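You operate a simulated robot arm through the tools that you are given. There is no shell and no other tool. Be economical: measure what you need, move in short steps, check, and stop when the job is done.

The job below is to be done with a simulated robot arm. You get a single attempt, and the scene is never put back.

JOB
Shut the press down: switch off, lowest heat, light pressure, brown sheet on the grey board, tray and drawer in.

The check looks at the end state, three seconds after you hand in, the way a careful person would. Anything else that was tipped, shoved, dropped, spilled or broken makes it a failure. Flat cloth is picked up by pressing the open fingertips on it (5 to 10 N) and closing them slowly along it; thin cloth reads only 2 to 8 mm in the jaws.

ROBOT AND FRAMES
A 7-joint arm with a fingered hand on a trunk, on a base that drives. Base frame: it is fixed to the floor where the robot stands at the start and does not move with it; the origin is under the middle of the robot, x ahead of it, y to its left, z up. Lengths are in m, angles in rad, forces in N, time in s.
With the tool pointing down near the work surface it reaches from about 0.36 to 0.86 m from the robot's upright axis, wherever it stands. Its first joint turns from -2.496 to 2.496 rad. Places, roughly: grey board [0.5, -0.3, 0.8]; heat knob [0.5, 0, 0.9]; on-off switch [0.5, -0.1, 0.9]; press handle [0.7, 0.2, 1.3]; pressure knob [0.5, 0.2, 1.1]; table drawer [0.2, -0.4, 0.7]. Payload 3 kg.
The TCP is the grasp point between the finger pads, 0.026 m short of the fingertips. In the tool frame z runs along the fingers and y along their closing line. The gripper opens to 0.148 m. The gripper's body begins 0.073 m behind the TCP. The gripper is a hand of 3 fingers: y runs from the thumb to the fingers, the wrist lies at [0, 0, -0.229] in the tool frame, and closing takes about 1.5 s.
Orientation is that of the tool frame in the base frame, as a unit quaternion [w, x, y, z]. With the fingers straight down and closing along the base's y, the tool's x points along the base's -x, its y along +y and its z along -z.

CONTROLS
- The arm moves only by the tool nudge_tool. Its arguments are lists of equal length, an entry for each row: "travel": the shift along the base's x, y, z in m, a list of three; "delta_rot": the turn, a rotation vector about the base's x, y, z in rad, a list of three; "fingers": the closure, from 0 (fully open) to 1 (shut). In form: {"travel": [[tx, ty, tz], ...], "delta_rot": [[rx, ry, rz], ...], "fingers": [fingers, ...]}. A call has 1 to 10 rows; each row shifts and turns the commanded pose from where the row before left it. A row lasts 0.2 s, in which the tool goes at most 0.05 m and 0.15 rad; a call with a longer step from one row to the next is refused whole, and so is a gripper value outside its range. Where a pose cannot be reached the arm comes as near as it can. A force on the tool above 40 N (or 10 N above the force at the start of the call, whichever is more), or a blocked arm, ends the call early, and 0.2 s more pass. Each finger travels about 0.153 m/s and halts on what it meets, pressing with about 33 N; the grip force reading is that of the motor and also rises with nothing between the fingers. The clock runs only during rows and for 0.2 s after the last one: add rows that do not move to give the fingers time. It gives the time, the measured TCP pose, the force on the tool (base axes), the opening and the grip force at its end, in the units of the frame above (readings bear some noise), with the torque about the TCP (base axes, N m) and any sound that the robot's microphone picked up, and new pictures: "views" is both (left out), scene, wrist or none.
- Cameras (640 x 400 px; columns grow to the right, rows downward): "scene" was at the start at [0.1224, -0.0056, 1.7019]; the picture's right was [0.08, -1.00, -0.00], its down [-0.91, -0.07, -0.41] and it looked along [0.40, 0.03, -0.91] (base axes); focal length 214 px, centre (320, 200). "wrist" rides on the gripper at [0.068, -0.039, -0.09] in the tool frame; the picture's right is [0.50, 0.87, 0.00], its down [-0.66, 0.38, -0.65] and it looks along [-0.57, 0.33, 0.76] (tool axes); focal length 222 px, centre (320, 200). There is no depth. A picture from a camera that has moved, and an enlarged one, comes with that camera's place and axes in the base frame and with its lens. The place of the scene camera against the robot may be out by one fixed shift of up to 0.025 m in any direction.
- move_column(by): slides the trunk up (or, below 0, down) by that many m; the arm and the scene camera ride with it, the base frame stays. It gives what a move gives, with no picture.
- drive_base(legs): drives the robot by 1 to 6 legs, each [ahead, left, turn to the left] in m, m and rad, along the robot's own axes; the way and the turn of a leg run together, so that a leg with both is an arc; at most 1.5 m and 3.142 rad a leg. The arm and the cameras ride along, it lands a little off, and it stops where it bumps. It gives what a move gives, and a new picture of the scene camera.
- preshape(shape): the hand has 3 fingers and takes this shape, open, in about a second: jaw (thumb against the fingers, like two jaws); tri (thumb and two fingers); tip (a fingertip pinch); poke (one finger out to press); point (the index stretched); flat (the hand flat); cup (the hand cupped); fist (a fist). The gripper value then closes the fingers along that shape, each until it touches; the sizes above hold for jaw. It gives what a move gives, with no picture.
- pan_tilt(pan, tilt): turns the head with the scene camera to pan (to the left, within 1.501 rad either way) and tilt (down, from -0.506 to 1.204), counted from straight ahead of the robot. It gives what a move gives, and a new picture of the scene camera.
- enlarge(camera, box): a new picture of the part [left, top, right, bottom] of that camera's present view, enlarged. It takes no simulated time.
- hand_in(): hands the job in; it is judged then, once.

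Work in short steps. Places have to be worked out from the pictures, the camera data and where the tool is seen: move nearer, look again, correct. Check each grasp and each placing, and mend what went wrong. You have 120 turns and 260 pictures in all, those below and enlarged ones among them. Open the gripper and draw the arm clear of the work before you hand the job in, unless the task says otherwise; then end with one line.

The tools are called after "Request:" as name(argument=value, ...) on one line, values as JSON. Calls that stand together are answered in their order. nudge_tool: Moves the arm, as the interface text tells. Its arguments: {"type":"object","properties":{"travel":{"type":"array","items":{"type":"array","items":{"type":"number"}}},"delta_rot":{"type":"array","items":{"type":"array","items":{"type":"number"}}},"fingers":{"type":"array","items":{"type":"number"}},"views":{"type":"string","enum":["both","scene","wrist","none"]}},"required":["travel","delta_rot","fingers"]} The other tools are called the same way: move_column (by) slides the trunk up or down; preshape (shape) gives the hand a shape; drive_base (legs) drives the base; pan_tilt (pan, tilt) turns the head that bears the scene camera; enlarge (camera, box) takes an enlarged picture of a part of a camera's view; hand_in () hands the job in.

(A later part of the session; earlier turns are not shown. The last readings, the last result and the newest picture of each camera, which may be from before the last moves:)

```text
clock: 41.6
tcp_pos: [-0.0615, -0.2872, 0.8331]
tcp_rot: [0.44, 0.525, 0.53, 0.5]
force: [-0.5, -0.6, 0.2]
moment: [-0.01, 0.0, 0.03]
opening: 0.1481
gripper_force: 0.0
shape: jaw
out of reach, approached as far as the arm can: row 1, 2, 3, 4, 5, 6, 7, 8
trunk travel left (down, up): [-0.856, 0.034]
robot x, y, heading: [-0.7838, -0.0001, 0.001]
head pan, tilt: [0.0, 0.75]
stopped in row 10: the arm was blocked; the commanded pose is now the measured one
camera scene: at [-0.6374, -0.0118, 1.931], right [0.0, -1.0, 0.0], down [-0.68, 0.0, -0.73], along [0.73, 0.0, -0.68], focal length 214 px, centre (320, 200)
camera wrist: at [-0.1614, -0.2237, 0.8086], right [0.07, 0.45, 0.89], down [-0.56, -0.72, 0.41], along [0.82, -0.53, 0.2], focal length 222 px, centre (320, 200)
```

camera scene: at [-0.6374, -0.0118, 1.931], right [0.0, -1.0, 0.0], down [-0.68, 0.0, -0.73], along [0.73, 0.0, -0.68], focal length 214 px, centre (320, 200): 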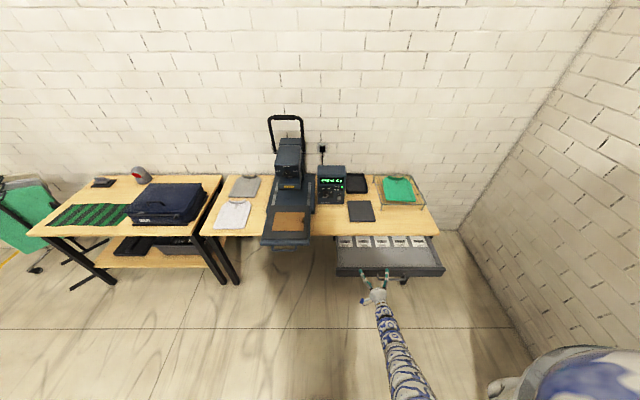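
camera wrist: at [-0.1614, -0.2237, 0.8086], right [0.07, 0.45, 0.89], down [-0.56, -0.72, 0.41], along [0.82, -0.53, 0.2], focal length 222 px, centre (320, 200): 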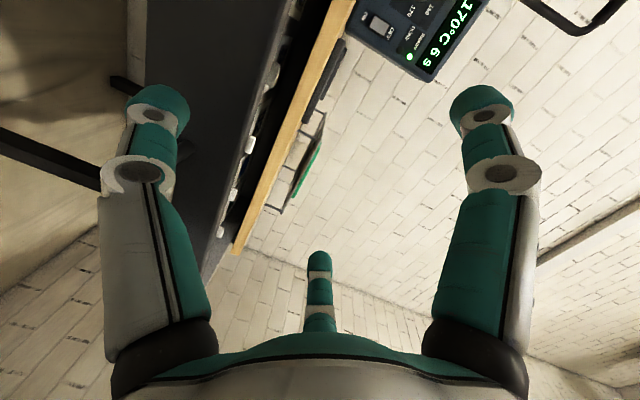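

The tool is now horizontal, but the hand is close to the open drawer. I back off, rise, and head towards the control box's y.

Request:
nudge_tool(travel=[[-0.04, 0, 0.01], [-0.04, 0, 0.03], [0, 0.02, 0.03], [0, 0.03, 0.03], [0, 0.03, 0.03], [0, 0.03, 0.02], [0, 0.03, 0.0], [0, 0.03, 0]], delta_rot=[[0, 0, 0], [0, 0, 0], [0, 0, 0], [0, 0, 0], [0, 0, 0], [0, 0, 0], [0, 0, 0], [0, 0, 0]], fingers=[0, 0, 0, 0, 0, 0, 0, 0])

```text
clock: 43.4
tcp_pos: [-0.0868, -0.1324, 0.9161]
tcp_rot: [0.44, 0.525, 0.53, 0.5]
force: [0.0, -0.3, 0.1]
moment: [0.03, 0.02, 0.03]
opening: 0.1481
gripper_force: 0.0
shape: jaw
out of reach, approached as far as the arm can: row 3, 4, 5, 6, 7, 8
trunk travel left (down, up): [-0.856, 0.034]
robot x, y, heading: [-0.783, 0.0017, -0.003]
head pan, tilt: [0.0, 0.75]
camera scene: at [-0.6356, -0.0095, 1.9309], right [0.0, -1.0, 0.0], down [-0.68, 0.0, -0.73], along [0.73, 0.0, -0.68], focal length 214 px, centre (320, 200)
camera wrist: at [-0.1852, -0.0684, 0.8909], right [0.07, 0.45, 0.89], down [-0.56, -0.72, 0.41], along [0.82, -0.53, 0.2], focal length 222 px, centre (320, 200)
```

scene: 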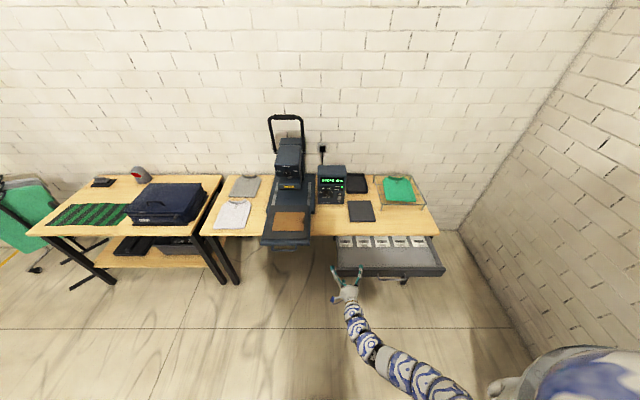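
wrist: 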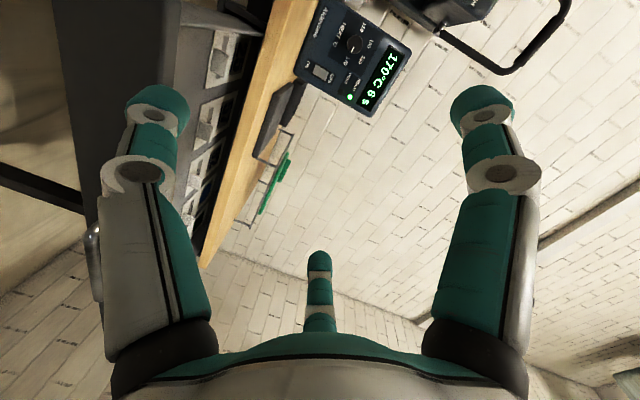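

The arm is folded up awkwardly. I stretch it forward and up over the front edge of the table to straighten the elbow, then try moving left.

Request:
nudge_tool(travel=[[0.04, 0, 0.01], [0.04, 0, 0.02], [0.04, 0, 0.02], [0.04, 0, 0.02], [0, 0.03, 0.02], [0, 0.04, 0.0], [0, 0.04, 0.0], [0, 0.04, 0], [0, 0.04, 0], [0, 0.04, 0]], delta_rot=[[0, 0, 0], [0, 0, 0], [0, 0, 0], [0, 0, 0], [0, 0, 0], [0, 0, 0], [0, 0, 0], [0, 0, 0], [0, 0, 0], [0, 0, 0]], fingers=[0, 0, 0, 0, 0, 0, 0, 0, 0, 0], views="scene")

```text
clock: 45.6
tcp_pos: [0.075, 0.0994, 1.0052]
tcp_rot: [0.44, 0.526, 0.529, 0.501]
force: [-0.1, 0.3, 0.5]
moment: [0.01, 0.03, -0.02]
opening: 0.148
gripper_force: 0.0
shape: jaw
trunk travel left (down, up): [-0.856, 0.034]
robot x, y, heading: [-0.7818, 0.0009, -0.003]
head pan, tilt: [0.0, 0.75]
camera scene: at [-0.6369, -0.0089, 1.931], right [0.0, -1.0, 0.0], down [-0.68, 0.0, -0.73], along [0.73, 0.0, -0.68], focal length 214 px, centre (320, 200)
```

scene: 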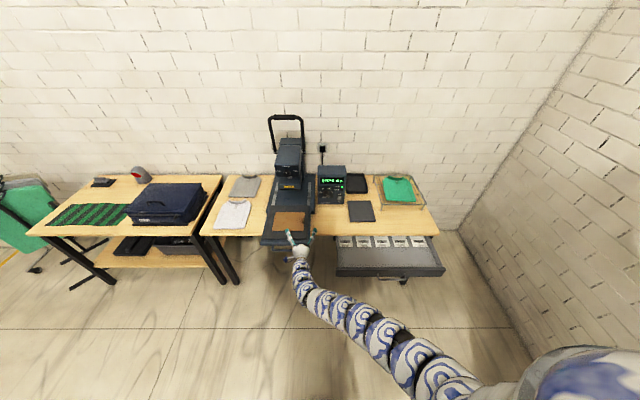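

Every row was reached: horizontally, the arm likes about 0.85 m of distance. I slide right to the heat knob's y, then drive forward.

Request:
nudge_tool(travel=[[0, -0.04, 0], [0, -0.04, 0], [0, -0.04, 0], [0, -0.03, 0]], delta_rot=[[0, 0, 0], [0, 0, 0], [0, 0, 0], [0, 0, 0]], fingers=[0, 0, 0, 0], views="none")

Request:
drive_base(legs=[[0.26, 0, 0]])

Request:
nudge_tool(travel=[[0, 0, 0]], delta_rot=[[0, 0, 0]], fingers=[0], views="wrist")

Request:
enlarge(camera="scene", box=[290, 140, 390, 240])

```text
clock: 46.6
tcp_pos: [0.0752, -0.0516, 1.0071]
tcp_rot: [0.44, 0.525, 0.53, 0.5]
force: [0.0, -0.1, -0.1]
moment: [-0.03, 0.03, 0.05]
opening: 0.1481
gripper_force: 0.0
shape: jaw
trunk travel left (down, up): [-0.856, 0.034]
robot x, y, heading: [-0.7797, 0.0006, 0.001]
head pan, tilt: [0.0, 0.75]
```

```text
clock: 48.4
tcp_pos: [0.3333, -0.0463, 1.007]
tcp_rot: [0.439, 0.524, 0.531, 0.501]
force: [-0.2, 0.1, 0.0]
moment: [-0.02, -0.01, -0.01]
opening: 0.148
gripper_force: 0.0
shape: jaw
trunk travel left (down, up): [-0.856, 0.034]
robot x, y, heading: [-0.5247, 0.0005, 0.008]
head pan, tilt: [0.0, 0.75]
camera scene: at [-0.3779, -0.0093, 1.9308], right [0.0, -1.0, 0.0], down [-0.68, 0.0, -0.73], along [0.73, 0.0, -0.68], focal length 214 px, centre (320, 200)
```

scene: 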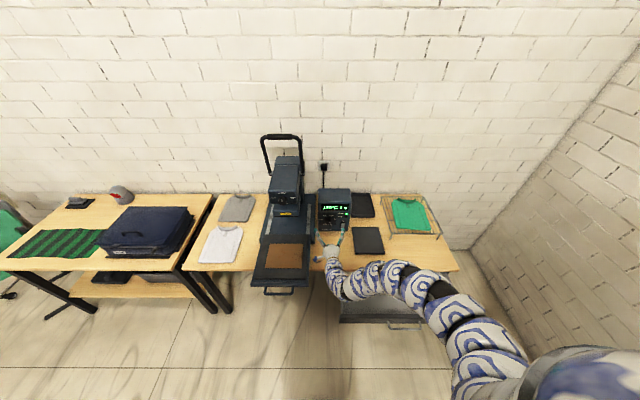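

```text
clock: 48.8
tcp_pos: [0.3328, -0.0469, 1.0061]
tcp_rot: [0.439, 0.524, 0.53, 0.501]
force: [0.1, 0.1, -0.5]
moment: [0.0, -0.01, -0.03]
opening: 0.1481
gripper_force: 0.1
shape: jaw
trunk travel left (down, up): [-0.856, 0.034]
robot x, y, heading: [-0.5293, 0.0017, -0.001]
head pan, tilt: [0.0, 0.75]
camera wrist: at [0.2333, 0.0168, 0.9814], right [0.07, 0.45, 0.89], down [-0.56, -0.72, 0.41], along [0.83, -0.53, 0.2], focal length 222 px, centre (320, 200)
```

wrist: 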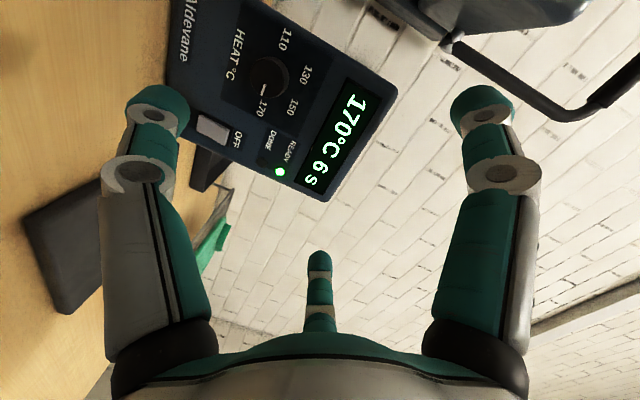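

```text
4.00 times, centred on (340, 190) of scene
camera zoom: at [-0.3788, -0.0094, 1.9309], right [0.0, -1.0, 0.0], down [-0.68, 0.0, -0.73], along [0.73, 0.0, -0.68], focal length 858 px, centre (240, 240)
```

zoom: 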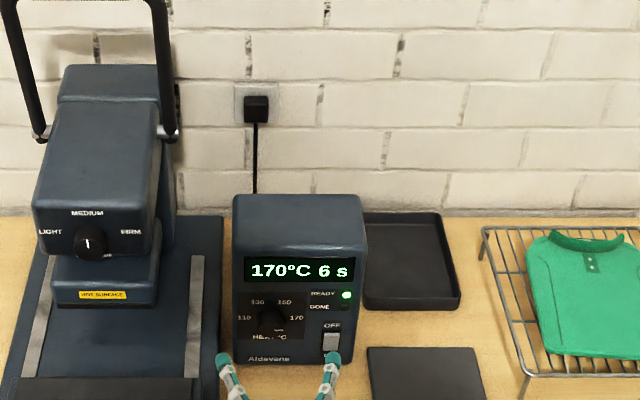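

The wrist camera clearly shows the pointer at 170. From this view the knob is near y -0.04, z 0.93. I square the tool up to +x, drop to knob height while partly closing the fingers, and look again to triangulate.

Request:
nudge_tool(travel=[[0, 0.002, -0.025], [0, 0.002, -0.025], [0, 0.002, -0.025], [0, 0, 0]], delta_rot=[[0, -0.111, -0.071], [0, 0, 0], [0, 0, 0], [0, 0, 0]], fingers=[0.3, 0.45, 0.45, 0.45], views="wrist")

Request:
enlarge(camera="wrist", box=[150, 0, 450, 200])

Request:
enlarge(camera="scene", box=[310, 180, 370, 240])

```text
clock: 49.8
tcp_pos: [0.3314, -0.0426, 0.9322]
tcp_rot: [0.484, 0.515, 0.487, 0.513]
force: [0.5, 0.7, -0.8]
moment: [-0.02, -0.05, -0.01]
opening: 0.0819
gripper_force: 0.0
shape: jaw
trunk travel left (down, up): [-0.856, 0.034]
robot x, y, heading: [-0.5261, 0.001, -0.0]
head pan, tilt: [0.0, 0.75]
camera wrist: at [0.2394, 0.0287, 0.8966], right [0.0, 0.45, 0.89], down [-0.65, -0.68, 0.34], along [0.76, -0.58, 0.29], focal length 222 px, centre (320, 200)
```

wrist: 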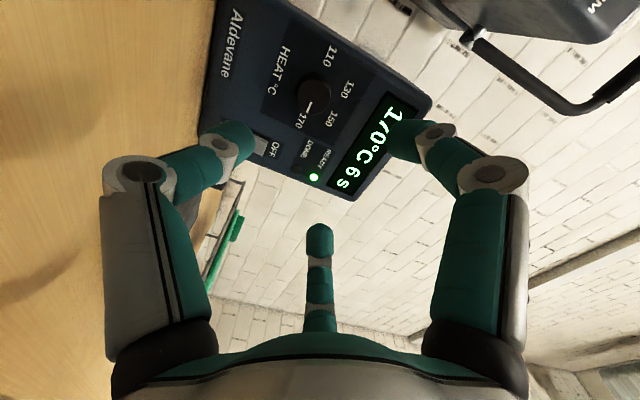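

```text
2.00 times, centred on (300, 100) of wrist
camera zoom: at [0.2394, 0.0287, 0.8966], right [0.0, 0.45, 0.89], down [-0.65, -0.68, 0.34], along [0.76, -0.58, 0.29], focal length 444 px, centre (360, 400)
```

zoom: 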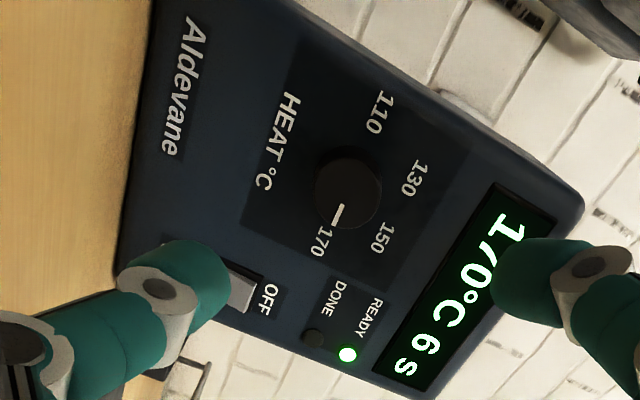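

```text
6.67 times, centred on (340, 210) of scene
camera zoom: at [-0.3788, -0.0101, 1.9309], right [0.0, -1.0, 0.0], down [-0.68, 0.0, -0.73], along [0.73, 0.0, -0.68], focal length 1430 px, centre (187, 133)
```

zoom: 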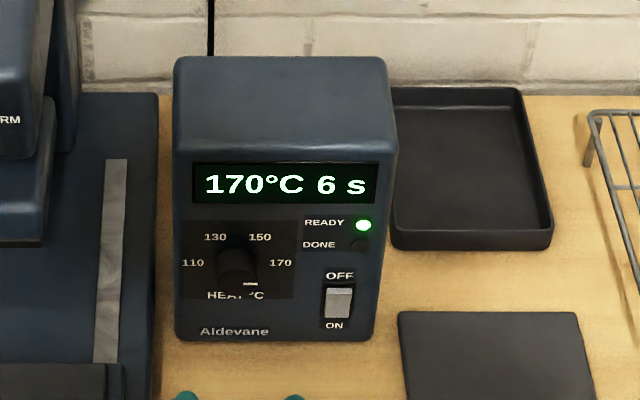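

Triangulating the two wrist views puts the knob's front near (0.51, -0.043, 0.924), about 39 mm wide. I pre-roll the hand by +1.4 rad so that one grip can turn it about -2.8 rad.

Request:
nudge_tool(travel=[[0, 0, 0], [0, 0, 0], [0, 0, 0], [0, 0, 0], [0, 0, 0], [0, 0, 0], [0, 0, 0], [0, 0, 0], [0, 0, 0], [0, 0, -0.006]], delta_rot=[[0.14, 0, 0], [0.14, 0, 0], [0.14, 0, 0], [0.14, 0, 0], [0.14, 0, 0], [0.14, 0, 0], [0.14, 0, 0], [0.14, 0, 0], [0.14, 0, 0], [0.14, 0, 0]], fingers=[0.45, 0.45, 0.45, 0.45, 0.45, 0.45, 0.45, 0.45, 0.45, 0.45], views="both")

```text
clock: 52.0
tcp_pos: [0.332, -0.0406, 0.926]
tcp_rot: [0.038, 0.706, 0.041, 0.706]
force: [-1.4, 0.2, -0.4]
moment: [0.01, -0.02, -0.02]
opening: 0.0816
gripper_force: 0.0
shape: jaw
trunk travel left (down, up): [-0.856, 0.034]
robot x, y, heading: [-0.5278, 0.0042, 0.002]
head pan, tilt: [0.0, 0.75]
camera scene: at [-0.3791, -0.0091, 1.9309], right [0.0, -1.0, 0.0], down [-0.68, 0.0, -0.73], along [0.73, 0.0, -0.68], focal length 214 px, centre (320, 200)
camera wrist: at [0.2405, 0.0066, 0.988], right [0.0, -0.8, 0.59], down [-0.65, -0.45, -0.61], along [0.76, -0.39, -0.52], focal length 222 px, centre (320, 200)
```

scene: 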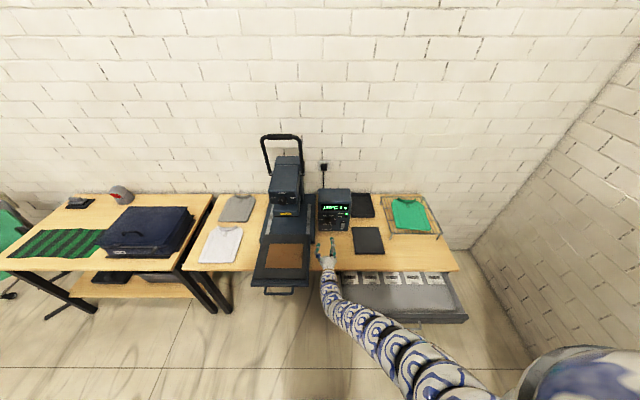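
wrist: 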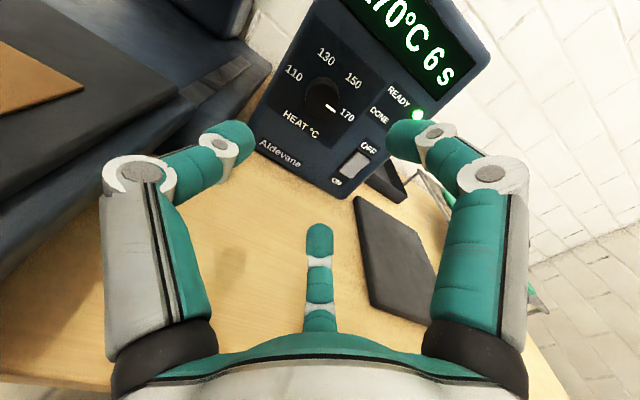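

Rolling works and the knob still measures around (0.52, -0.044, 0.926). I advance to x 0.46 and re-check the centring.

Request:
nudge_tool(travel=[[0.04, -0.001, 0], [0.04, -0.001, 0], [0.03, -0.001, 0], [0.02, 0, 0]], delta_rot=[[0, 0, 0], [0, 0, 0], [0, 0, 0], [0, 0, 0]], fingers=[0.45, 0.45, 0.45, 0.45], views="wrist")

Request:
enlarge(camera="scene", box=[310, 180, 370, 240])

```text
clock: 53.0
tcp_pos: [0.3763, -0.0346, 0.9487]
tcp_rot: [0.038, 0.705, 0.042, 0.707]
force: [0.7, -0.5, 0.9]
moment: [-0.01, 0.03, 0.0]
opening: 0.0815
gripper_force: 0.0
shape: jaw
out of reach, approached as far as the arm can: row 1, 2, 3, 4
trunk travel left (down, up): [-0.856, 0.034]
robot x, y, heading: [-0.5238, 0.0005, 0.002]
head pan, tilt: [0.0, 0.75]
camera wrist: at [0.2846, 0.0121, 1.0112], right [0.0, -0.8, 0.6], down [-0.65, -0.45, -0.61], along [0.76, -0.39, -0.52], focal length 222 px, centre (320, 200)
```

wrist: 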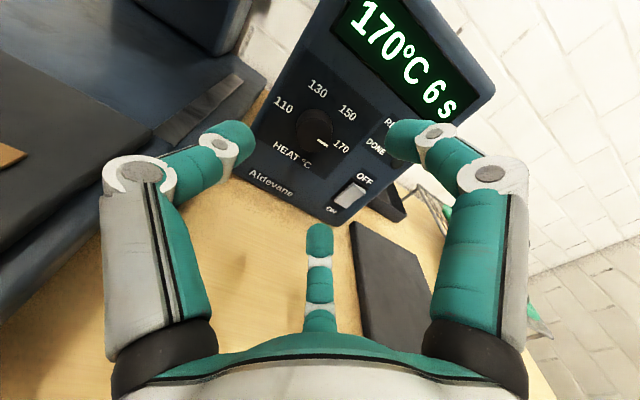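

```text
6.67 times, centred on (340, 210) of scene
camera zoom: at [-0.3796, -0.0085, 1.931], right [0.0, -1.0, 0.0], down [-0.68, 0.0, -0.73], along [0.73, 0.0, -0.68], focal length 1430 px, centre (187, 133)
```

zoom: 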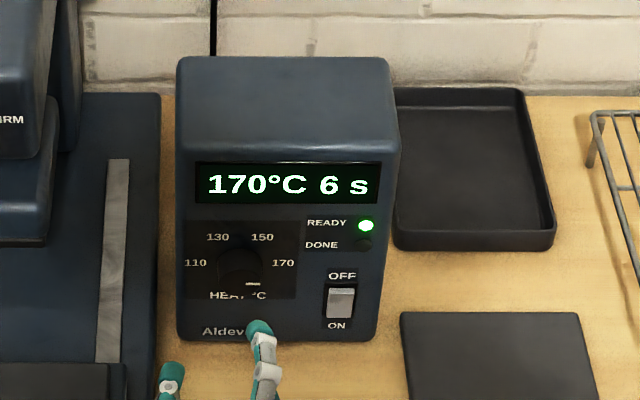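

The arm is at full stretch here, so I move the base 0.08 m forward.

Request:
drive_base(legs=[[0.08, 0, 0]])

Request:
nudge_tool(travel=[[0, -0.005, -0.01], [0, -0.004, -0.012]], delta_rot=[[0, 0, 0], [0, 0, 0]], fingers=[0.45, 0.45], views="wrist")

Request:
enlarge(camera="scene", box=[300, 190, 380, 260])

```text
clock: 54.1
tcp_pos: [0.4583, -0.0349, 0.9483]
tcp_rot: [0.039, 0.706, 0.043, 0.706]
force: [-1.3, -0.3, 0.3]
moment: [-0.01, 0.0, 0.0]
opening: 0.0815
gripper_force: 0.0
shape: jaw
trunk travel left (down, up): [-0.856, 0.034]
robot x, y, heading: [-0.4431, -0.002, 0.006]
head pan, tilt: [0.0, 0.75]
camera scene: at [-0.2968, -0.0086, 1.9307], right [0.0, -1.0, 0.0], down [-0.68, 0.0, -0.73], along [0.73, 0.0, -0.68], focal length 214 px, centre (320, 200)
```

scene: 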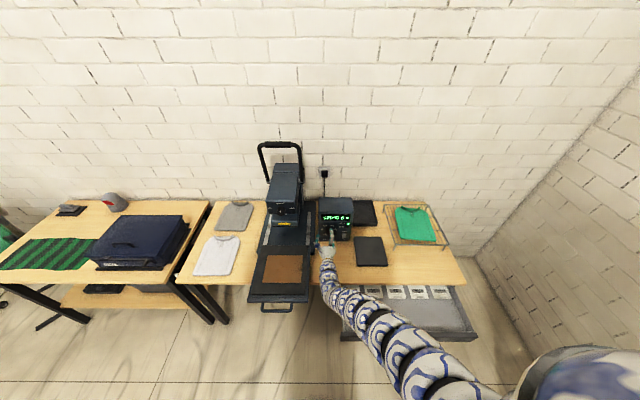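

```text
clock: 54.7
tcp_pos: [0.4551, -0.0378, 0.9445]
tcp_rot: [0.04, 0.705, 0.043, 0.707]
force: [-0.2, 0.4, 0.1]
moment: [0.0, 0.0, -0.05]
opening: 0.0816
gripper_force: 0.1
shape: jaw
out of reach, approached as far as the arm can: row 1, 2
trunk travel left (down, up): [-0.856, 0.034]
robot x, y, heading: [-0.4446, -0.0003, 0.0]
head pan, tilt: [0.0, 0.75]
camera wrist: at [0.3642, 0.0105, 1.0059], right [0.0, -0.8, 0.6], down [-0.65, -0.45, -0.61], along [0.76, -0.39, -0.52], focal length 222 px, centre (320, 200)
```

wrist: 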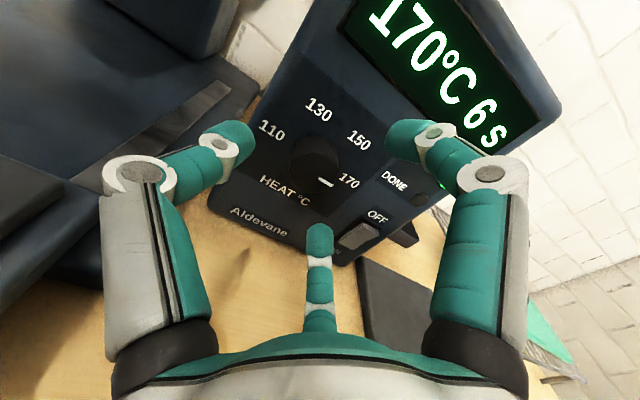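

```text
5.71 times, centred on (340, 225) of scene
camera zoom: at [-0.3001, -0.0055, 1.9311], right [0.0, -1.0, 0.0], down [-0.68, 0.0, -0.73], along [0.73, 0.0, -0.68], focal length 1226 px, centre (206, 57)
```

zoom: 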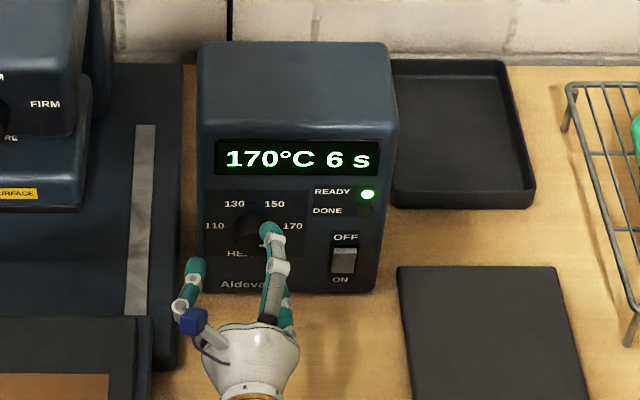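

I'm still at the edge of reach here. I pull the hand back and down a little, then bring the base forward to gain slack.

Request:
nudge_tool(travel=[[-0.03, 0, -0.005], [-0.03, -0.002, -0.006], [-0.02, -0.002, -0.006]], delta_rot=[[0, 0, 0], [0, 0, 0], [0, 0, 0]], fingers=[0.45, 0.45, 0.45], views="none")

Request:
drive_base(legs=[[0.08, 0, 0]])

Request:
nudge_tool(travel=[[0, 0, 0]], delta_rot=[[0, 0, 0]], fingers=[0.45], views="wrist")

```text
clock: 55.5
tcp_pos: [0.3771, -0.0424, 0.9259]
tcp_rot: [0.039, 0.705, 0.042, 0.706]
force: [-0.1, -0.1, -0.9]
moment: [-0.02, -0.01, 0.04]
opening: 0.0813
gripper_force: 0.1
shape: jaw
trunk travel left (down, up): [-0.856, 0.034]
robot x, y, heading: [-0.443, 0.0043, 0.004]
head pan, tilt: [0.0, 0.75]
```

```text
clock: 56.5
tcp_pos: [0.4595, -0.039, 0.9256]
tcp_rot: [0.038, 0.706, 0.044, 0.706]
force: [0.7, 0.4, 0.5]
moment: [0.0, 0.0, 0.0]
opening: 0.0812
gripper_force: 0.0
shape: jaw
trunk travel left (down, up): [-0.856, 0.034]
robot x, y, heading: [-0.3682, 0.0035, 0.006]
head pan, tilt: [0.0, 0.75]
camera scene: at [-0.2165, -0.0082, 1.9307], right [0.0, -1.0, 0.0], down [-0.68, 0.0, -0.73], along [0.73, 0.0, -0.68], focal length 214 px, centre (320, 200)
```

scene: 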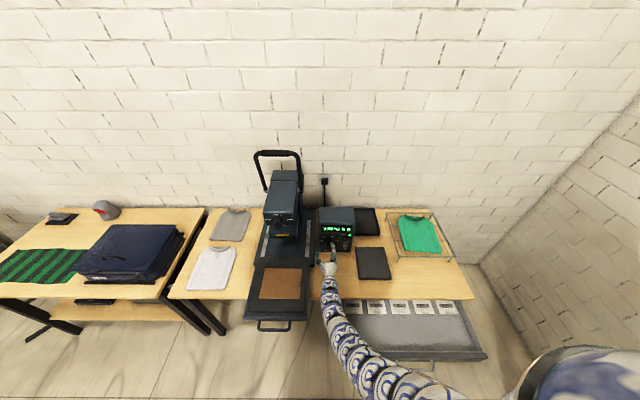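

```text
clock: 57.0
tcp_pos: [0.4597, -0.0392, 0.925]
tcp_rot: [0.04, 0.705, 0.043, 0.706]
force: [0.6, -0.2, 0.2]
moment: [-0.03, -0.01, -0.05]
opening: 0.0811
gripper_force: 0.1
shape: jaw
trunk travel left (down, up): [-0.856, 0.034]
robot x, y, heading: [-0.3664, 0.0019, 0.004]
head pan, tilt: [0.0, 0.75]
camera wrist: at [0.3671, 0.0067, 0.9869], right [0.0, -0.8, 0.6], down [-0.65, -0.46, -0.61], along [0.76, -0.39, -0.52], focal length 222 px, centre (320, 200)
```

wrist: 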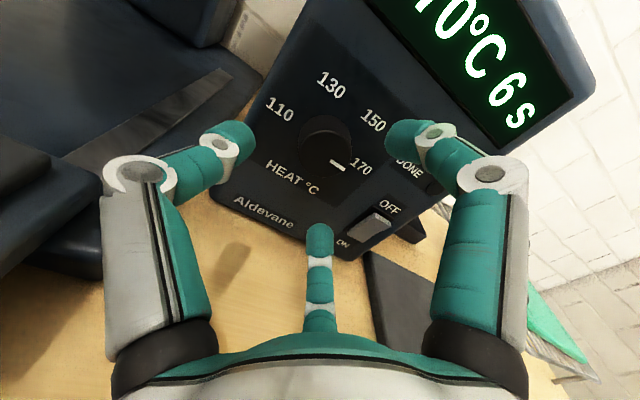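

The knob is about 5 mm right of the tool axis. I correct that and creep forward around the knob.

Request:
nudge_tool(travel=[[0.012, -0.006, 0.001], [0.012, 0, 0], [0.01, 0, 0], [0.01, 0, 0]], delta_rot=[[0, 0, 0], [0, 0, 0], [0, 0, 0], [0, 0, 0]], fingers=[0.45, 0.45, 0.45, 0.45], views="wrist")

Request:
enlarge(camera="scene", box=[305, 190, 375, 260])

```text
clock: 58.0
tcp_pos: [0.5017, -0.0465, 0.9262]
tcp_rot: [0.038, 0.706, 0.042, 0.706]
force: [0.7, -0.7, -0.2]
moment: [-0.03, 0.02, 0.02]
opening: 0.0815
gripper_force: 0.1
shape: jaw
trunk travel left (down, up): [-0.856, 0.034]
robot x, y, heading: [-0.3627, 0.0048, 0.004]
head pan, tilt: [0.0, 0.75]
camera wrist: at [0.4105, 0.0008, 0.9871], right [0.0, -0.8, 0.6], down [-0.65, -0.46, -0.61], along [0.76, -0.39, -0.52], focal length 222 px, centre (320, 200)
```

wrist: 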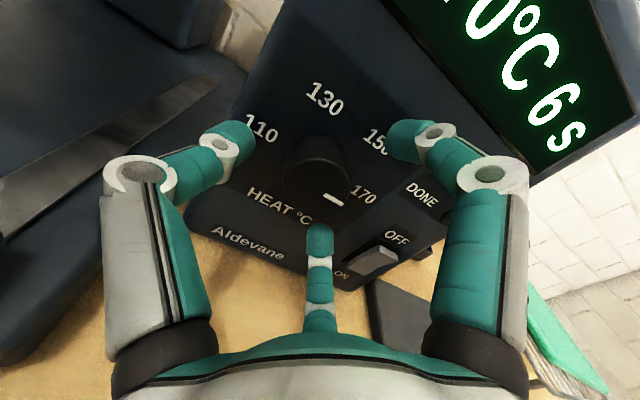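

```text
5.71 times, centred on (340, 225) of scene
camera zoom: at [-0.2181, -0.0083, 1.9309], right [0.0, -1.0, 0.0], down [-0.68, 0.0, -0.73], along [0.73, 0.0, -0.68], focal length 1226 px, centre (206, 57)
```

zoom: 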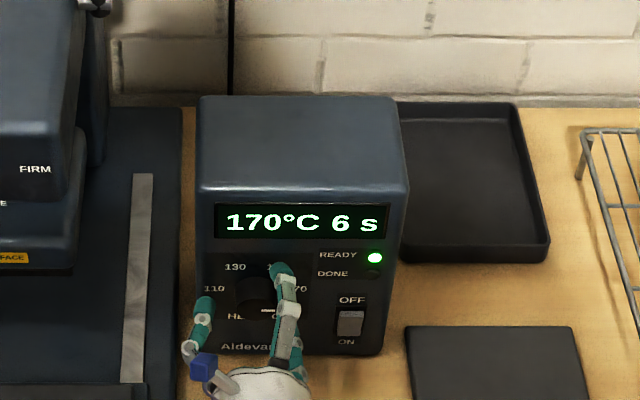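

The knob is centred with its front near x 0.52. I advance another 18 mm in small steps, watching the force.

Request:
nudge_tool(travel=[[0.006, 0, -0.002], [0.006, 0, 0], [0.006, 0, 0]], delta_rot=[[0, 0, 0], [0, 0, 0], [0, 0, 0]], fingers=[0.45, 0.45, 0.45], views="wrist")

```text
clock: 58.8
tcp_pos: [0.5106, -0.0464, 0.9222]
tcp_rot: [0.039, 0.709, 0.043, 0.703]
force: [-23.1, -0.4, -0.6]
moment: [-0.02, -0.36, -0.6]
opening: 0.0826
gripper_force: 0.0
shape: jaw
out of reach, approached as far as the arm can: row 3
trunk travel left (down, up): [-0.856, 0.034]
robot x, y, heading: [-0.3666, 0.0012, 0.006]
head pan, tilt: [0.0, 0.75]
stopped in row 3: the force on the tool passed its limit at 48 N (the readings are from after the stop); the commanded pose is now the measured one
camera wrist: at [0.4198, 0.0002, 0.984], right [0.01, -0.8, 0.6], down [-0.66, -0.46, -0.6], along [0.75, -0.39, -0.53], focal length 222 px, centre (320, 200)
```

wrist: 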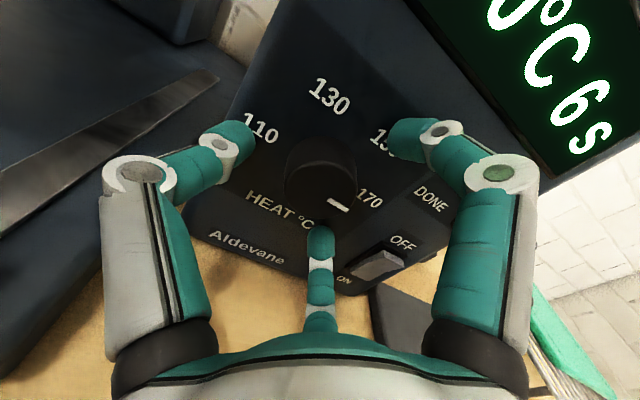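

The fingertips touched the panel, which puts it at about x 0.536. I back off 5 mm and close on the knob.

Request:
nudge_tool(travel=[[-0.005, 0, 0], [0, 0, 0], [0, 0, 0], [0, 0, 0], [0, 0, 0]], delta_rot=[[0, 0, 0], [0, 0, 0], [0, 0, 0], [0, 0, 0], [0, 0, 0]], fingers=[0.5, 0.6, 0.7, 0.8, 0.85], views="wrist")

```text
clock: 60.0
tcp_pos: [0.5084, -0.0457, 0.9217]
tcp_rot: [0.039, 0.708, 0.043, 0.703]
force: [2.7, 1.2, -0.8]
moment: [0.02, 0.02, 0.05]
opening: 0.033
gripper_force: 33.2
shape: jaw
trunk travel left (down, up): [-0.856, 0.034]
robot x, y, heading: [-0.3659, 0.0029, 0.006]
head pan, tilt: [0.0, 0.75]
camera wrist: at [0.4175, 0.0002, 0.9848], right [0.01, -0.8, 0.6], down [-0.66, -0.46, -0.6], along [0.75, -0.39, -0.53], focal length 222 px, centre (320, 200)
```

wrist: 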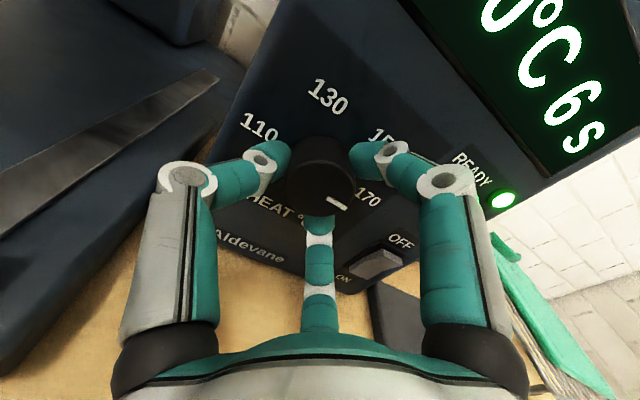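

The hand has gripped the knob with 33 N at a 33 mm opening. I turn it counter-clockwise and check.

Request:
nudge_tool(travel=[[0, 0, 0], [0, 0, 0], [0, 0, 0], [0, 0, 0], [0, 0, 0], [0, 0, 0], [0, 0, 0]], delta_rot=[[-0.12, 0, 0], [-0.12, 0, 0], [-0.12, 0, 0], [-0.12, 0, 0], [-0.12, 0, 0], [-0.12, 0, 0], [-0.12, 0, 0]], fingers=[0.85, 0.85, 0.85, 0.85, 0.85, 0.85, 0.85], views="wrist")

Request:
enlarge(camera="scene", box=[305, 190, 375, 260])

```text
clock: 61.6
tcp_pos: [0.509, -0.0477, 0.9232]
tcp_rot: [0.325, 0.631, 0.327, 0.625]
force: [0.9, -2.7, 7.9]
moment: [0.02, -0.14, -0.08]
opening: 0.0324
gripper_force: 32.7
shape: jaw
trunk travel left (down, up): [-0.856, 0.034]
robot x, y, heading: [-0.3632, -0.0026, 0.0]
head pan, tilt: [0.0, 0.75]
camera wrist: at [0.4176, 0.0318, 0.93], right [0.01, -0.09, 1.0], down [-0.66, -0.75, -0.06], along [0.75, -0.65, -0.06], focal length 222 px, centre (320, 200)
```

wrist: 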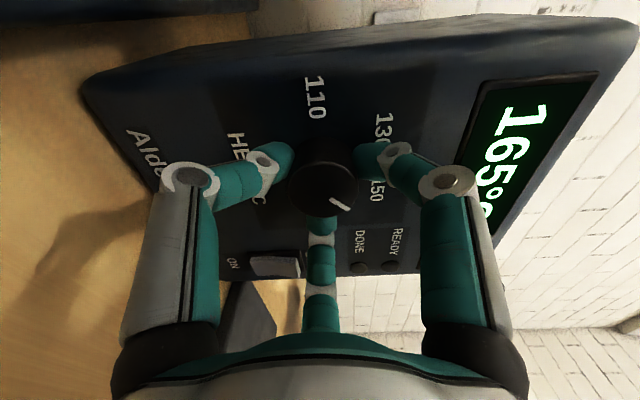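

```text
5.71 times, centred on (340, 225) of scene
camera zoom: at [-0.22, -0.009, 1.9311], right [0.0, -1.0, 0.0], down [-0.68, 0.0, -0.73], along [0.73, 0.0, -0.68], focal length 1226 px, centre (206, 57)
```

zoom: 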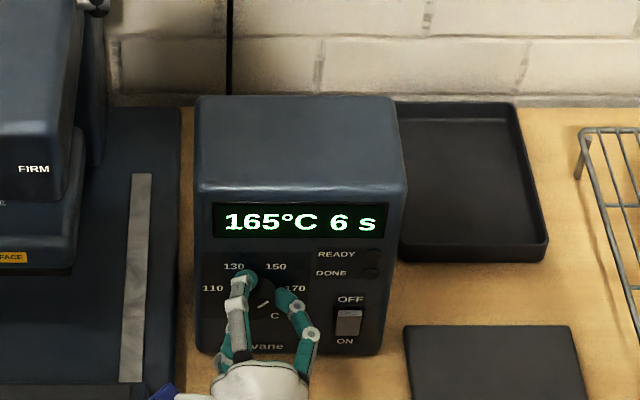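

The display dropped to 165 and READY went out, so the knob is turning. I continue.

Request:
nudge_tool(travel=[[0, 0, 0], [0, 0, 0], [0, 0, 0], [0, 0, 0], [0, 0, 0], [0, 0, 0], [0, 0, 0], [0, 0, 0]], delta_rot=[[-0.12, 0, 0], [-0.12, 0, 0], [-0.12, 0, 0], [-0.12, 0, 0], [-0.12, 0, 0], [-0.12, 0, 0], [-0.12, 0, 0], [-0.12, 0, 0]], fingers=[0.85, 0.85, 0.85, 0.85, 0.85, 0.85, 0.85, 0.85], views="wrist")

Request:
enlarge(camera="scene", box=[305, 190, 375, 260])

```text
clock: 63.4
tcp_pos: [0.5076, -0.0469, 0.9249]
tcp_rot: [0.58, 0.408, 0.578, 0.404]
force: [6.1, -1.6, 13.7]
moment: [0.04, -0.28, -0.04]
opening: 0.0321
gripper_force: 32.9
shape: jaw
trunk travel left (down, up): [-0.856, 0.034]
robot x, y, heading: [-0.3655, 0.0027, 0.003]
head pan, tilt: [0.0, 0.75]
camera wrist: at [0.4174, 0.0052, 0.8635], right [0.01, 0.77, 0.64], down [-0.66, -0.48, 0.58], along [0.75, -0.43, 0.5], focal length 222 px, centre (320, 200)
```

wrist: 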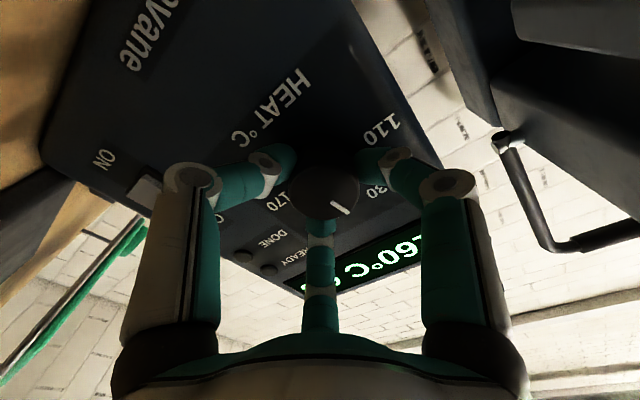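

```text
5.71 times, centred on (340, 225) of scene
camera zoom: at [-0.22, -0.0089, 1.9311], right [0.0, -1.0, 0.0], down [-0.68, 0.0, -0.73], along [0.73, 0.0, -0.68], focal length 1226 px, centre (206, 57)
```

zoom: 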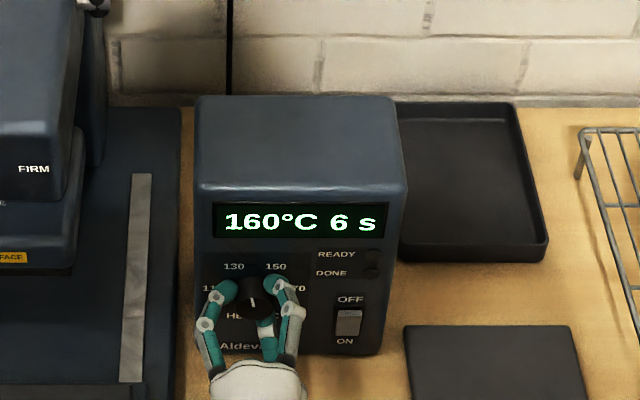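

The pointer is now about upright, near 140, and the display follows the falling temperature. I keep turning towards 110.

Request:
nudge_tool(travel=[[0, 0, 0.002], [0, 0, 0], [0, 0, 0], [0, 0, 0], [0, 0, 0], [0, 0, 0], [0, 0, 0], [0, 0, 0], [0, 0, 0]], delta_rot=[[-0.12, 0, 0], [-0.12, 0, 0], [-0.12, 0, 0], [-0.12, 0, 0], [-0.12, 0, 0], [-0.12, 0, 0], [-0.12, 0, 0], [-0.12, 0, 0], [-0.12, 0, 0]], fingers=[0.85, 0.85, 0.85, 0.85, 0.85, 0.85, 0.85, 0.85, 0.85], views="wrist")

Request:
enlarge(camera="scene", box=[305, 190, 375, 260])

```text
clock: 65.4
tcp_pos: [0.5084, -0.0458, 0.9265]
tcp_rot: [0.708, 0.052, 0.703, 0.049]
force: [5.3, 5.1, 10.9]
moment: [0.03, -0.29, 0.11]
opening: 0.0317
gripper_force: 32.4
shape: jaw
trunk travel left (down, up): [-0.856, 0.034]
robot x, y, heading: [-0.365, 0.0045, 0.001]
head pan, tilt: [0.0, 0.75]
camera wrist: at [0.4174, -0.0734, 0.8517], right [0.01, 0.93, -0.37], down [-0.66, 0.29, 0.7], along [0.75, 0.24, 0.61], focal length 222 px, centre (320, 200)
```

wrist: 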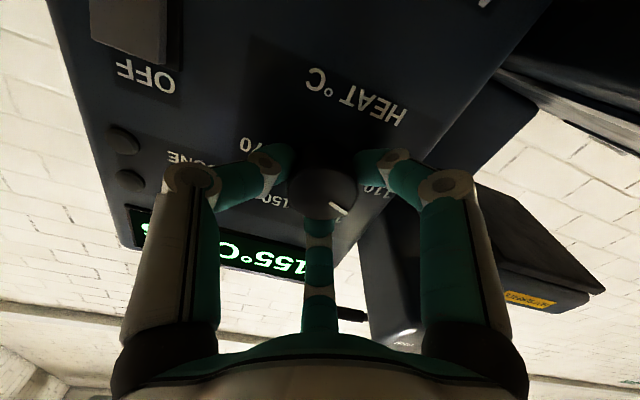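

```text
5.71 times, centred on (340, 225) of scene
camera zoom: at [-0.2197, -0.0079, 1.931], right [0.0, -1.0, 0.0], down [-0.68, 0.0, -0.73], along [0.73, 0.0, -0.68], focal length 1226 px, centre (206, 57)
```

zoom: 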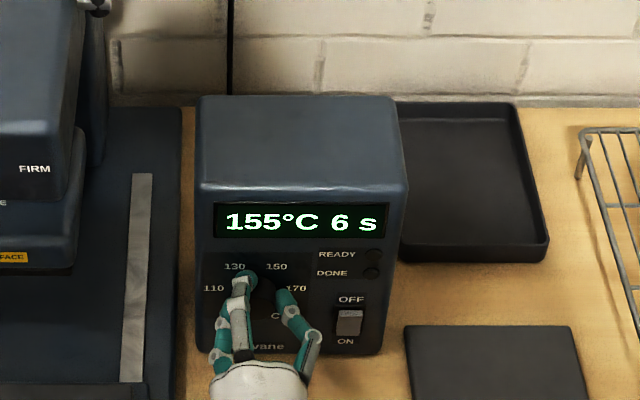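

The pointer is short of 110 by maybe half a radian. I turn a bit more.

Request:
nudge_tool(travel=[[0, 0, 0], [0, 0, 0], [0, 0, 0], [0, 0, 0]], delta_rot=[[-0.12, 0, 0], [-0.12, 0, 0], [-0.12, 0, 0], [-0.1, 0, 0]], fingers=[0.85, 0.85, 0.85, 0.85], views="wrist")

Request:
enlarge(camera="wrist", box=[220, 80, 460, 230])

```text
clock: 66.4
tcp_pos: [0.5084, -0.045, 0.925]
tcp_rot: [0.701, -0.111, 0.696, -0.113]
force: [10.3, 7.1, 4.3]
moment: [0.2, -0.23, 0.09]
opening: 0.0313
gripper_force: 33.1
shape: jaw
trunk travel left (down, up): [-0.856, 0.034]
robot x, y, heading: [-0.3657, 0.0027, 0.001]
head pan, tilt: [0.0, 0.75]
camera wrist: at [0.4172, -0.1029, 0.8708], right [0.01, 0.67, -0.75], down [-0.66, 0.57, 0.5], along [0.76, 0.49, 0.44], focal length 222 px, centre (320, 200)
```

wrist: 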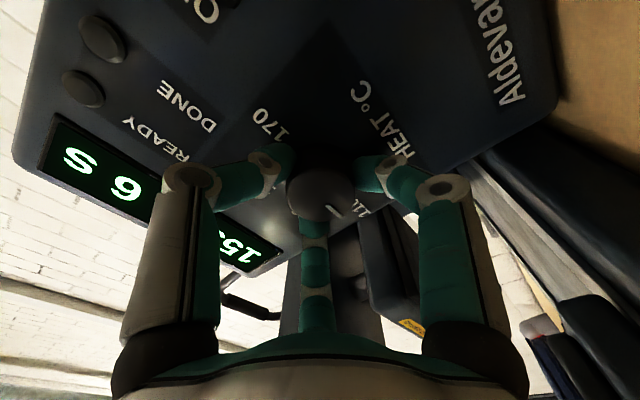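

```text
2.67 times, centred on (340, 155) of wrist
camera zoom: at [0.4172, -0.1029, 0.8708], right [0.01, 0.67, -0.75], down [-0.66, 0.57, 0.5], along [0.76, 0.49, 0.44], focal length 592 px, centre (267, 320)
```

zoom: 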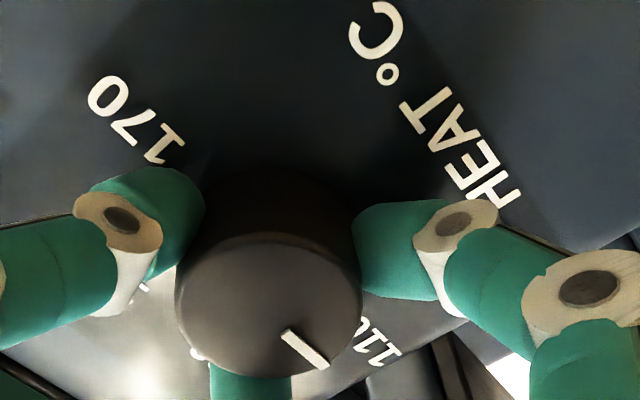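

The torque about x jumped to 0.2, so the end stop is probably near. I turn another 0.2 rad to seat it, then release and look.

Request:
nudge_tool(travel=[[0, 0, 0], [0, 0, 0], [0, 0, 0], [0, 0, 0], [-0.005, 0, 0], [0, 0, 0]], delta_rot=[[-0.1, 0, 0], [-0.1, 0, 0], [0, 0, 0], [0, 0, 0], [0, 0, 0], [0, 0, 0]], fingers=[0.85, 0.85, 0.7, 0.5, 0.45, 0.45], views="wrist")

Request:
enlarge(camera="wrist", box=[220, 80, 460, 230])

```text
clock: 67.8
tcp_pos: [0.5041, -0.046, 0.9251]
tcp_rot: [0.686, -0.18, 0.681, -0.181]
force: [0.1, 0.4, 0.5]
moment: [0.02, 0.01, -0.01]
opening: 0.0807
gripper_force: 0.0
shape: jaw
trunk travel left (down, up): [-0.856, 0.034]
robot x, y, heading: [-0.3646, 0.0014, 0.003]
head pan, tilt: [0.0, 0.75]
camera wrist: at [0.4124, -0.1132, 0.8829], right [0.01, 0.51, -0.86], down [-0.66, 0.65, 0.38], along [0.76, 0.56, 0.34], focal length 222 px, centre (320, 200)
```

wrist: 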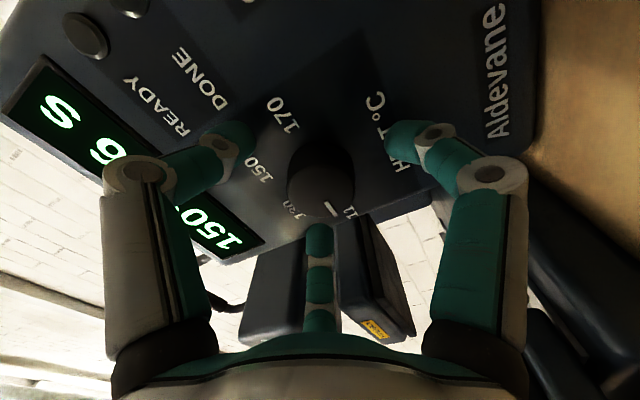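

```text
2.67 times, centred on (340, 155) of wrist
camera zoom: at [0.4124, -0.1132, 0.8829], right [0.01, 0.51, -0.86], down [-0.66, 0.65, 0.38], along [0.76, 0.56, 0.34], focal length 592 px, centre (267, 320)
```

zoom: 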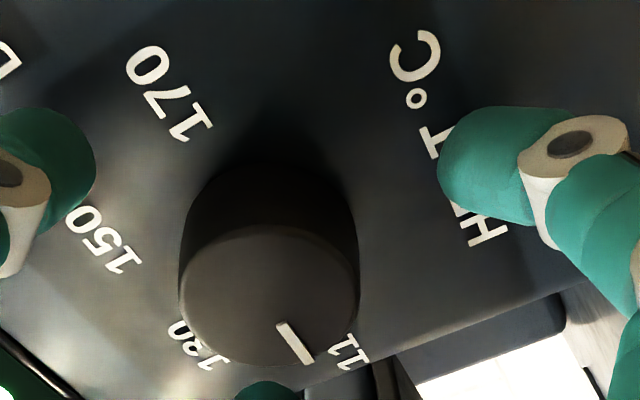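

Released. I back straight out and look at the dial.

Request:
nudge_tool(travel=[[-0.02, 0, 0], [-0.03, 0, 0], [-0.03, 0, 0], [-0.03, 0, 0]], delta_rot=[[0, 0, 0], [0, 0, 0], [0, 0, 0], [0, 0, 0]], fingers=[0.45, 0.45, 0.45, 0.45], views="none")

Request:
enlarge(camera="wrist", box=[220, 0, 460, 150])

Request:
enlarge(camera="scene", box=[310, 205, 360, 255])

```text
clock: 68.8
tcp_pos: [0.3936, -0.0483, 0.9245]
tcp_rot: [0.687, -0.178, 0.681, -0.182]
force: [-0.7, 2.9, 0.1]
moment: [-0.01, 0.01, -0.18]
opening: 0.0813
gripper_force: 0.0
shape: jaw
trunk travel left (down, up): [-0.856, 0.034]
robot x, y, heading: [-0.3653, 0.0034, 0.005]
head pan, tilt: [0.0, 0.75]
```

```text
2.67 times, centred on (340, 75) of wrist
camera zoom: at [0.3021, -0.1152, 0.8834], right [0.01, 0.51, -0.86], down [-0.66, 0.65, 0.38], along [0.76, 0.56, 0.34], focal length 592 px, centre (267, 533)
```

zoom: 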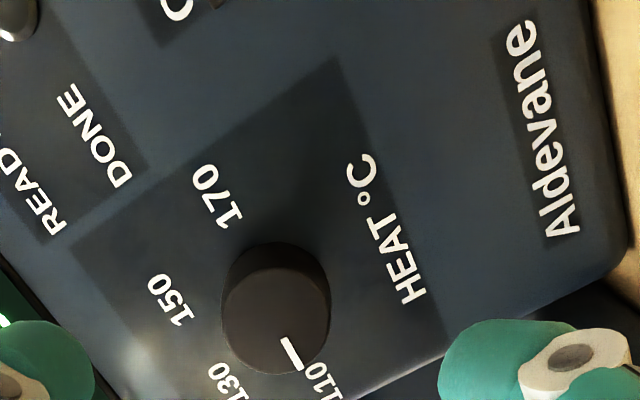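

```text
8.00 times, centred on (335, 230) of scene
camera zoom: at [-0.2194, -0.0101, 1.9309], right [0.0, -1.0, 0.0], down [-0.68, 0.0, -0.73], along [0.73, 0.0, -0.68], focal length 1716 px, centre (200, -40)
```

zoom: 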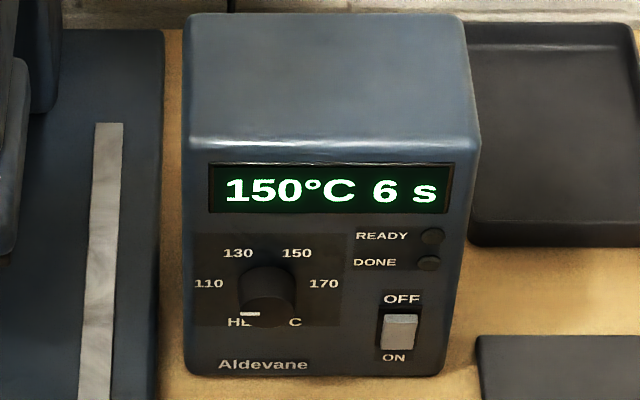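

The dial now mirrors its starting position, pointing at 110. Next is the switch: I shape the hand to poke and roll it back so the camera sits above.

Request:
preshape(shape="poke")

Request:
nudge_tool(travel=[[0, 0, 0], [0, 0, 0], [0, 0, 0], [0, 0, 0], [0, 0, 0], [0, 0, 0], [0, 0, 0], [0, 0, 0], [0, 0, 0], [0, 0, 0]], delta_rot=[[0.15, 0, 0], [0.15, 0, 0], [0.15, 0, 0], [0.15, 0, 0], [0.15, 0, 0], [0.15, 0, 0], [0.15, 0, 0], [0.15, 0, 0], [0.15, 0, 0], [0.15, 0, 0]], fingers=[0, 0, 0, 0, 0, 0, 0, 0, 0, 0], views="none")

Request:
nudge_tool(travel=[[0, -0.01, 0], [0, -0.01, 0], [0, -0.01, 0], [0, -0.01, 0], [0, -0.01, 0], [0, -0.01, 0], [0, -0.01, 0], [0, 0, 0], [0, 0, 0], [0, 0, 0]], delta_rot=[[0.15, 0, 0], [0.15, 0, 0], [0.15, 0, 0], [0.15, 0, 0], [0.15, 0, 0], [0.15, 0, 0], [0.15, 0, 0], [0.15, 0, 0], [0.15, 0, 0], [0.15, 0, 0]], fingers=[0, 0, 0, 0, 0, 0, 0, 0, 0, 0], views="both")

```text
clock: 69.7
tcp_pos: [0.3951, -0.0527, 0.9241]
tcp_rot: [0.686, -0.177, 0.682, -0.184]
force: [-0.7, 0.1, 0.9]
moment: [-0.02, -0.01, -0.02]
opening: 0.0
gripper_force: 0.0
shape: poke
trunk travel left (down, up): [-0.856, 0.034]
robot x, y, heading: [-0.3637, 0.0001, -0.0]
head pan, tilt: [0.0, 0.75]
```

```text
clock: 71.9
tcp_pos: [0.3937, -0.0467, 0.9253]
tcp_rot: [0.624, 0.337, 0.622, 0.331]
force: [-0.4, -0.1, 0.5]
moment: [-0.01, -0.03, 0.03]
opening: 0.0
gripper_force: 0.1
shape: poke
trunk travel left (down, up): [-0.856, 0.034]
robot x, y, heading: [-0.3685, 0.0035, 0.001]
head pan, tilt: [0.0, 0.75]
```

```text
clock: 74.1
tcp_pos: [0.3936, -0.1162, 0.925]
tcp_rot: [0.227, 0.672, 0.23, 0.666]
force: [0.1, -0.2, -0.8]
moment: [-0.01, -0.03, -0.04]
opening: 0.0
gripper_force: 0.0
shape: poke
trunk travel left (down, up): [-0.856, 0.034]
robot x, y, heading: [-0.3651, 0.0028, 0.001]
head pan, tilt: [0.0, 0.75]
camera scene: at [-0.2191, -0.0085, 1.9309], right [0.0, -1.0, 0.0], down [-0.68, 0.0, -0.73], along [0.73, 0.0, -0.68], focal length 214 px, centre (320, 200)
camera wrist: at [0.3024, -0.0432, 0.9546], right [0.01, -0.38, 0.93], down [-0.66, -0.7, -0.28], along [0.76, -0.6, -0.25], focal length 222 px, centre (320, 200)
```

scene: 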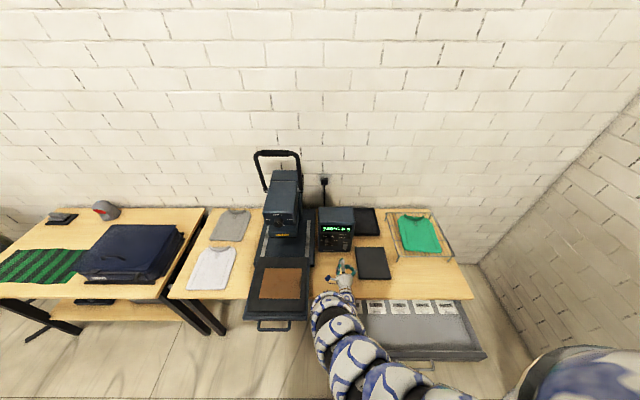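
wrist: 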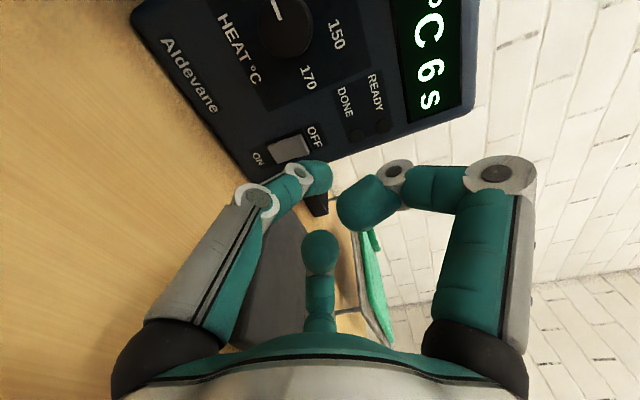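

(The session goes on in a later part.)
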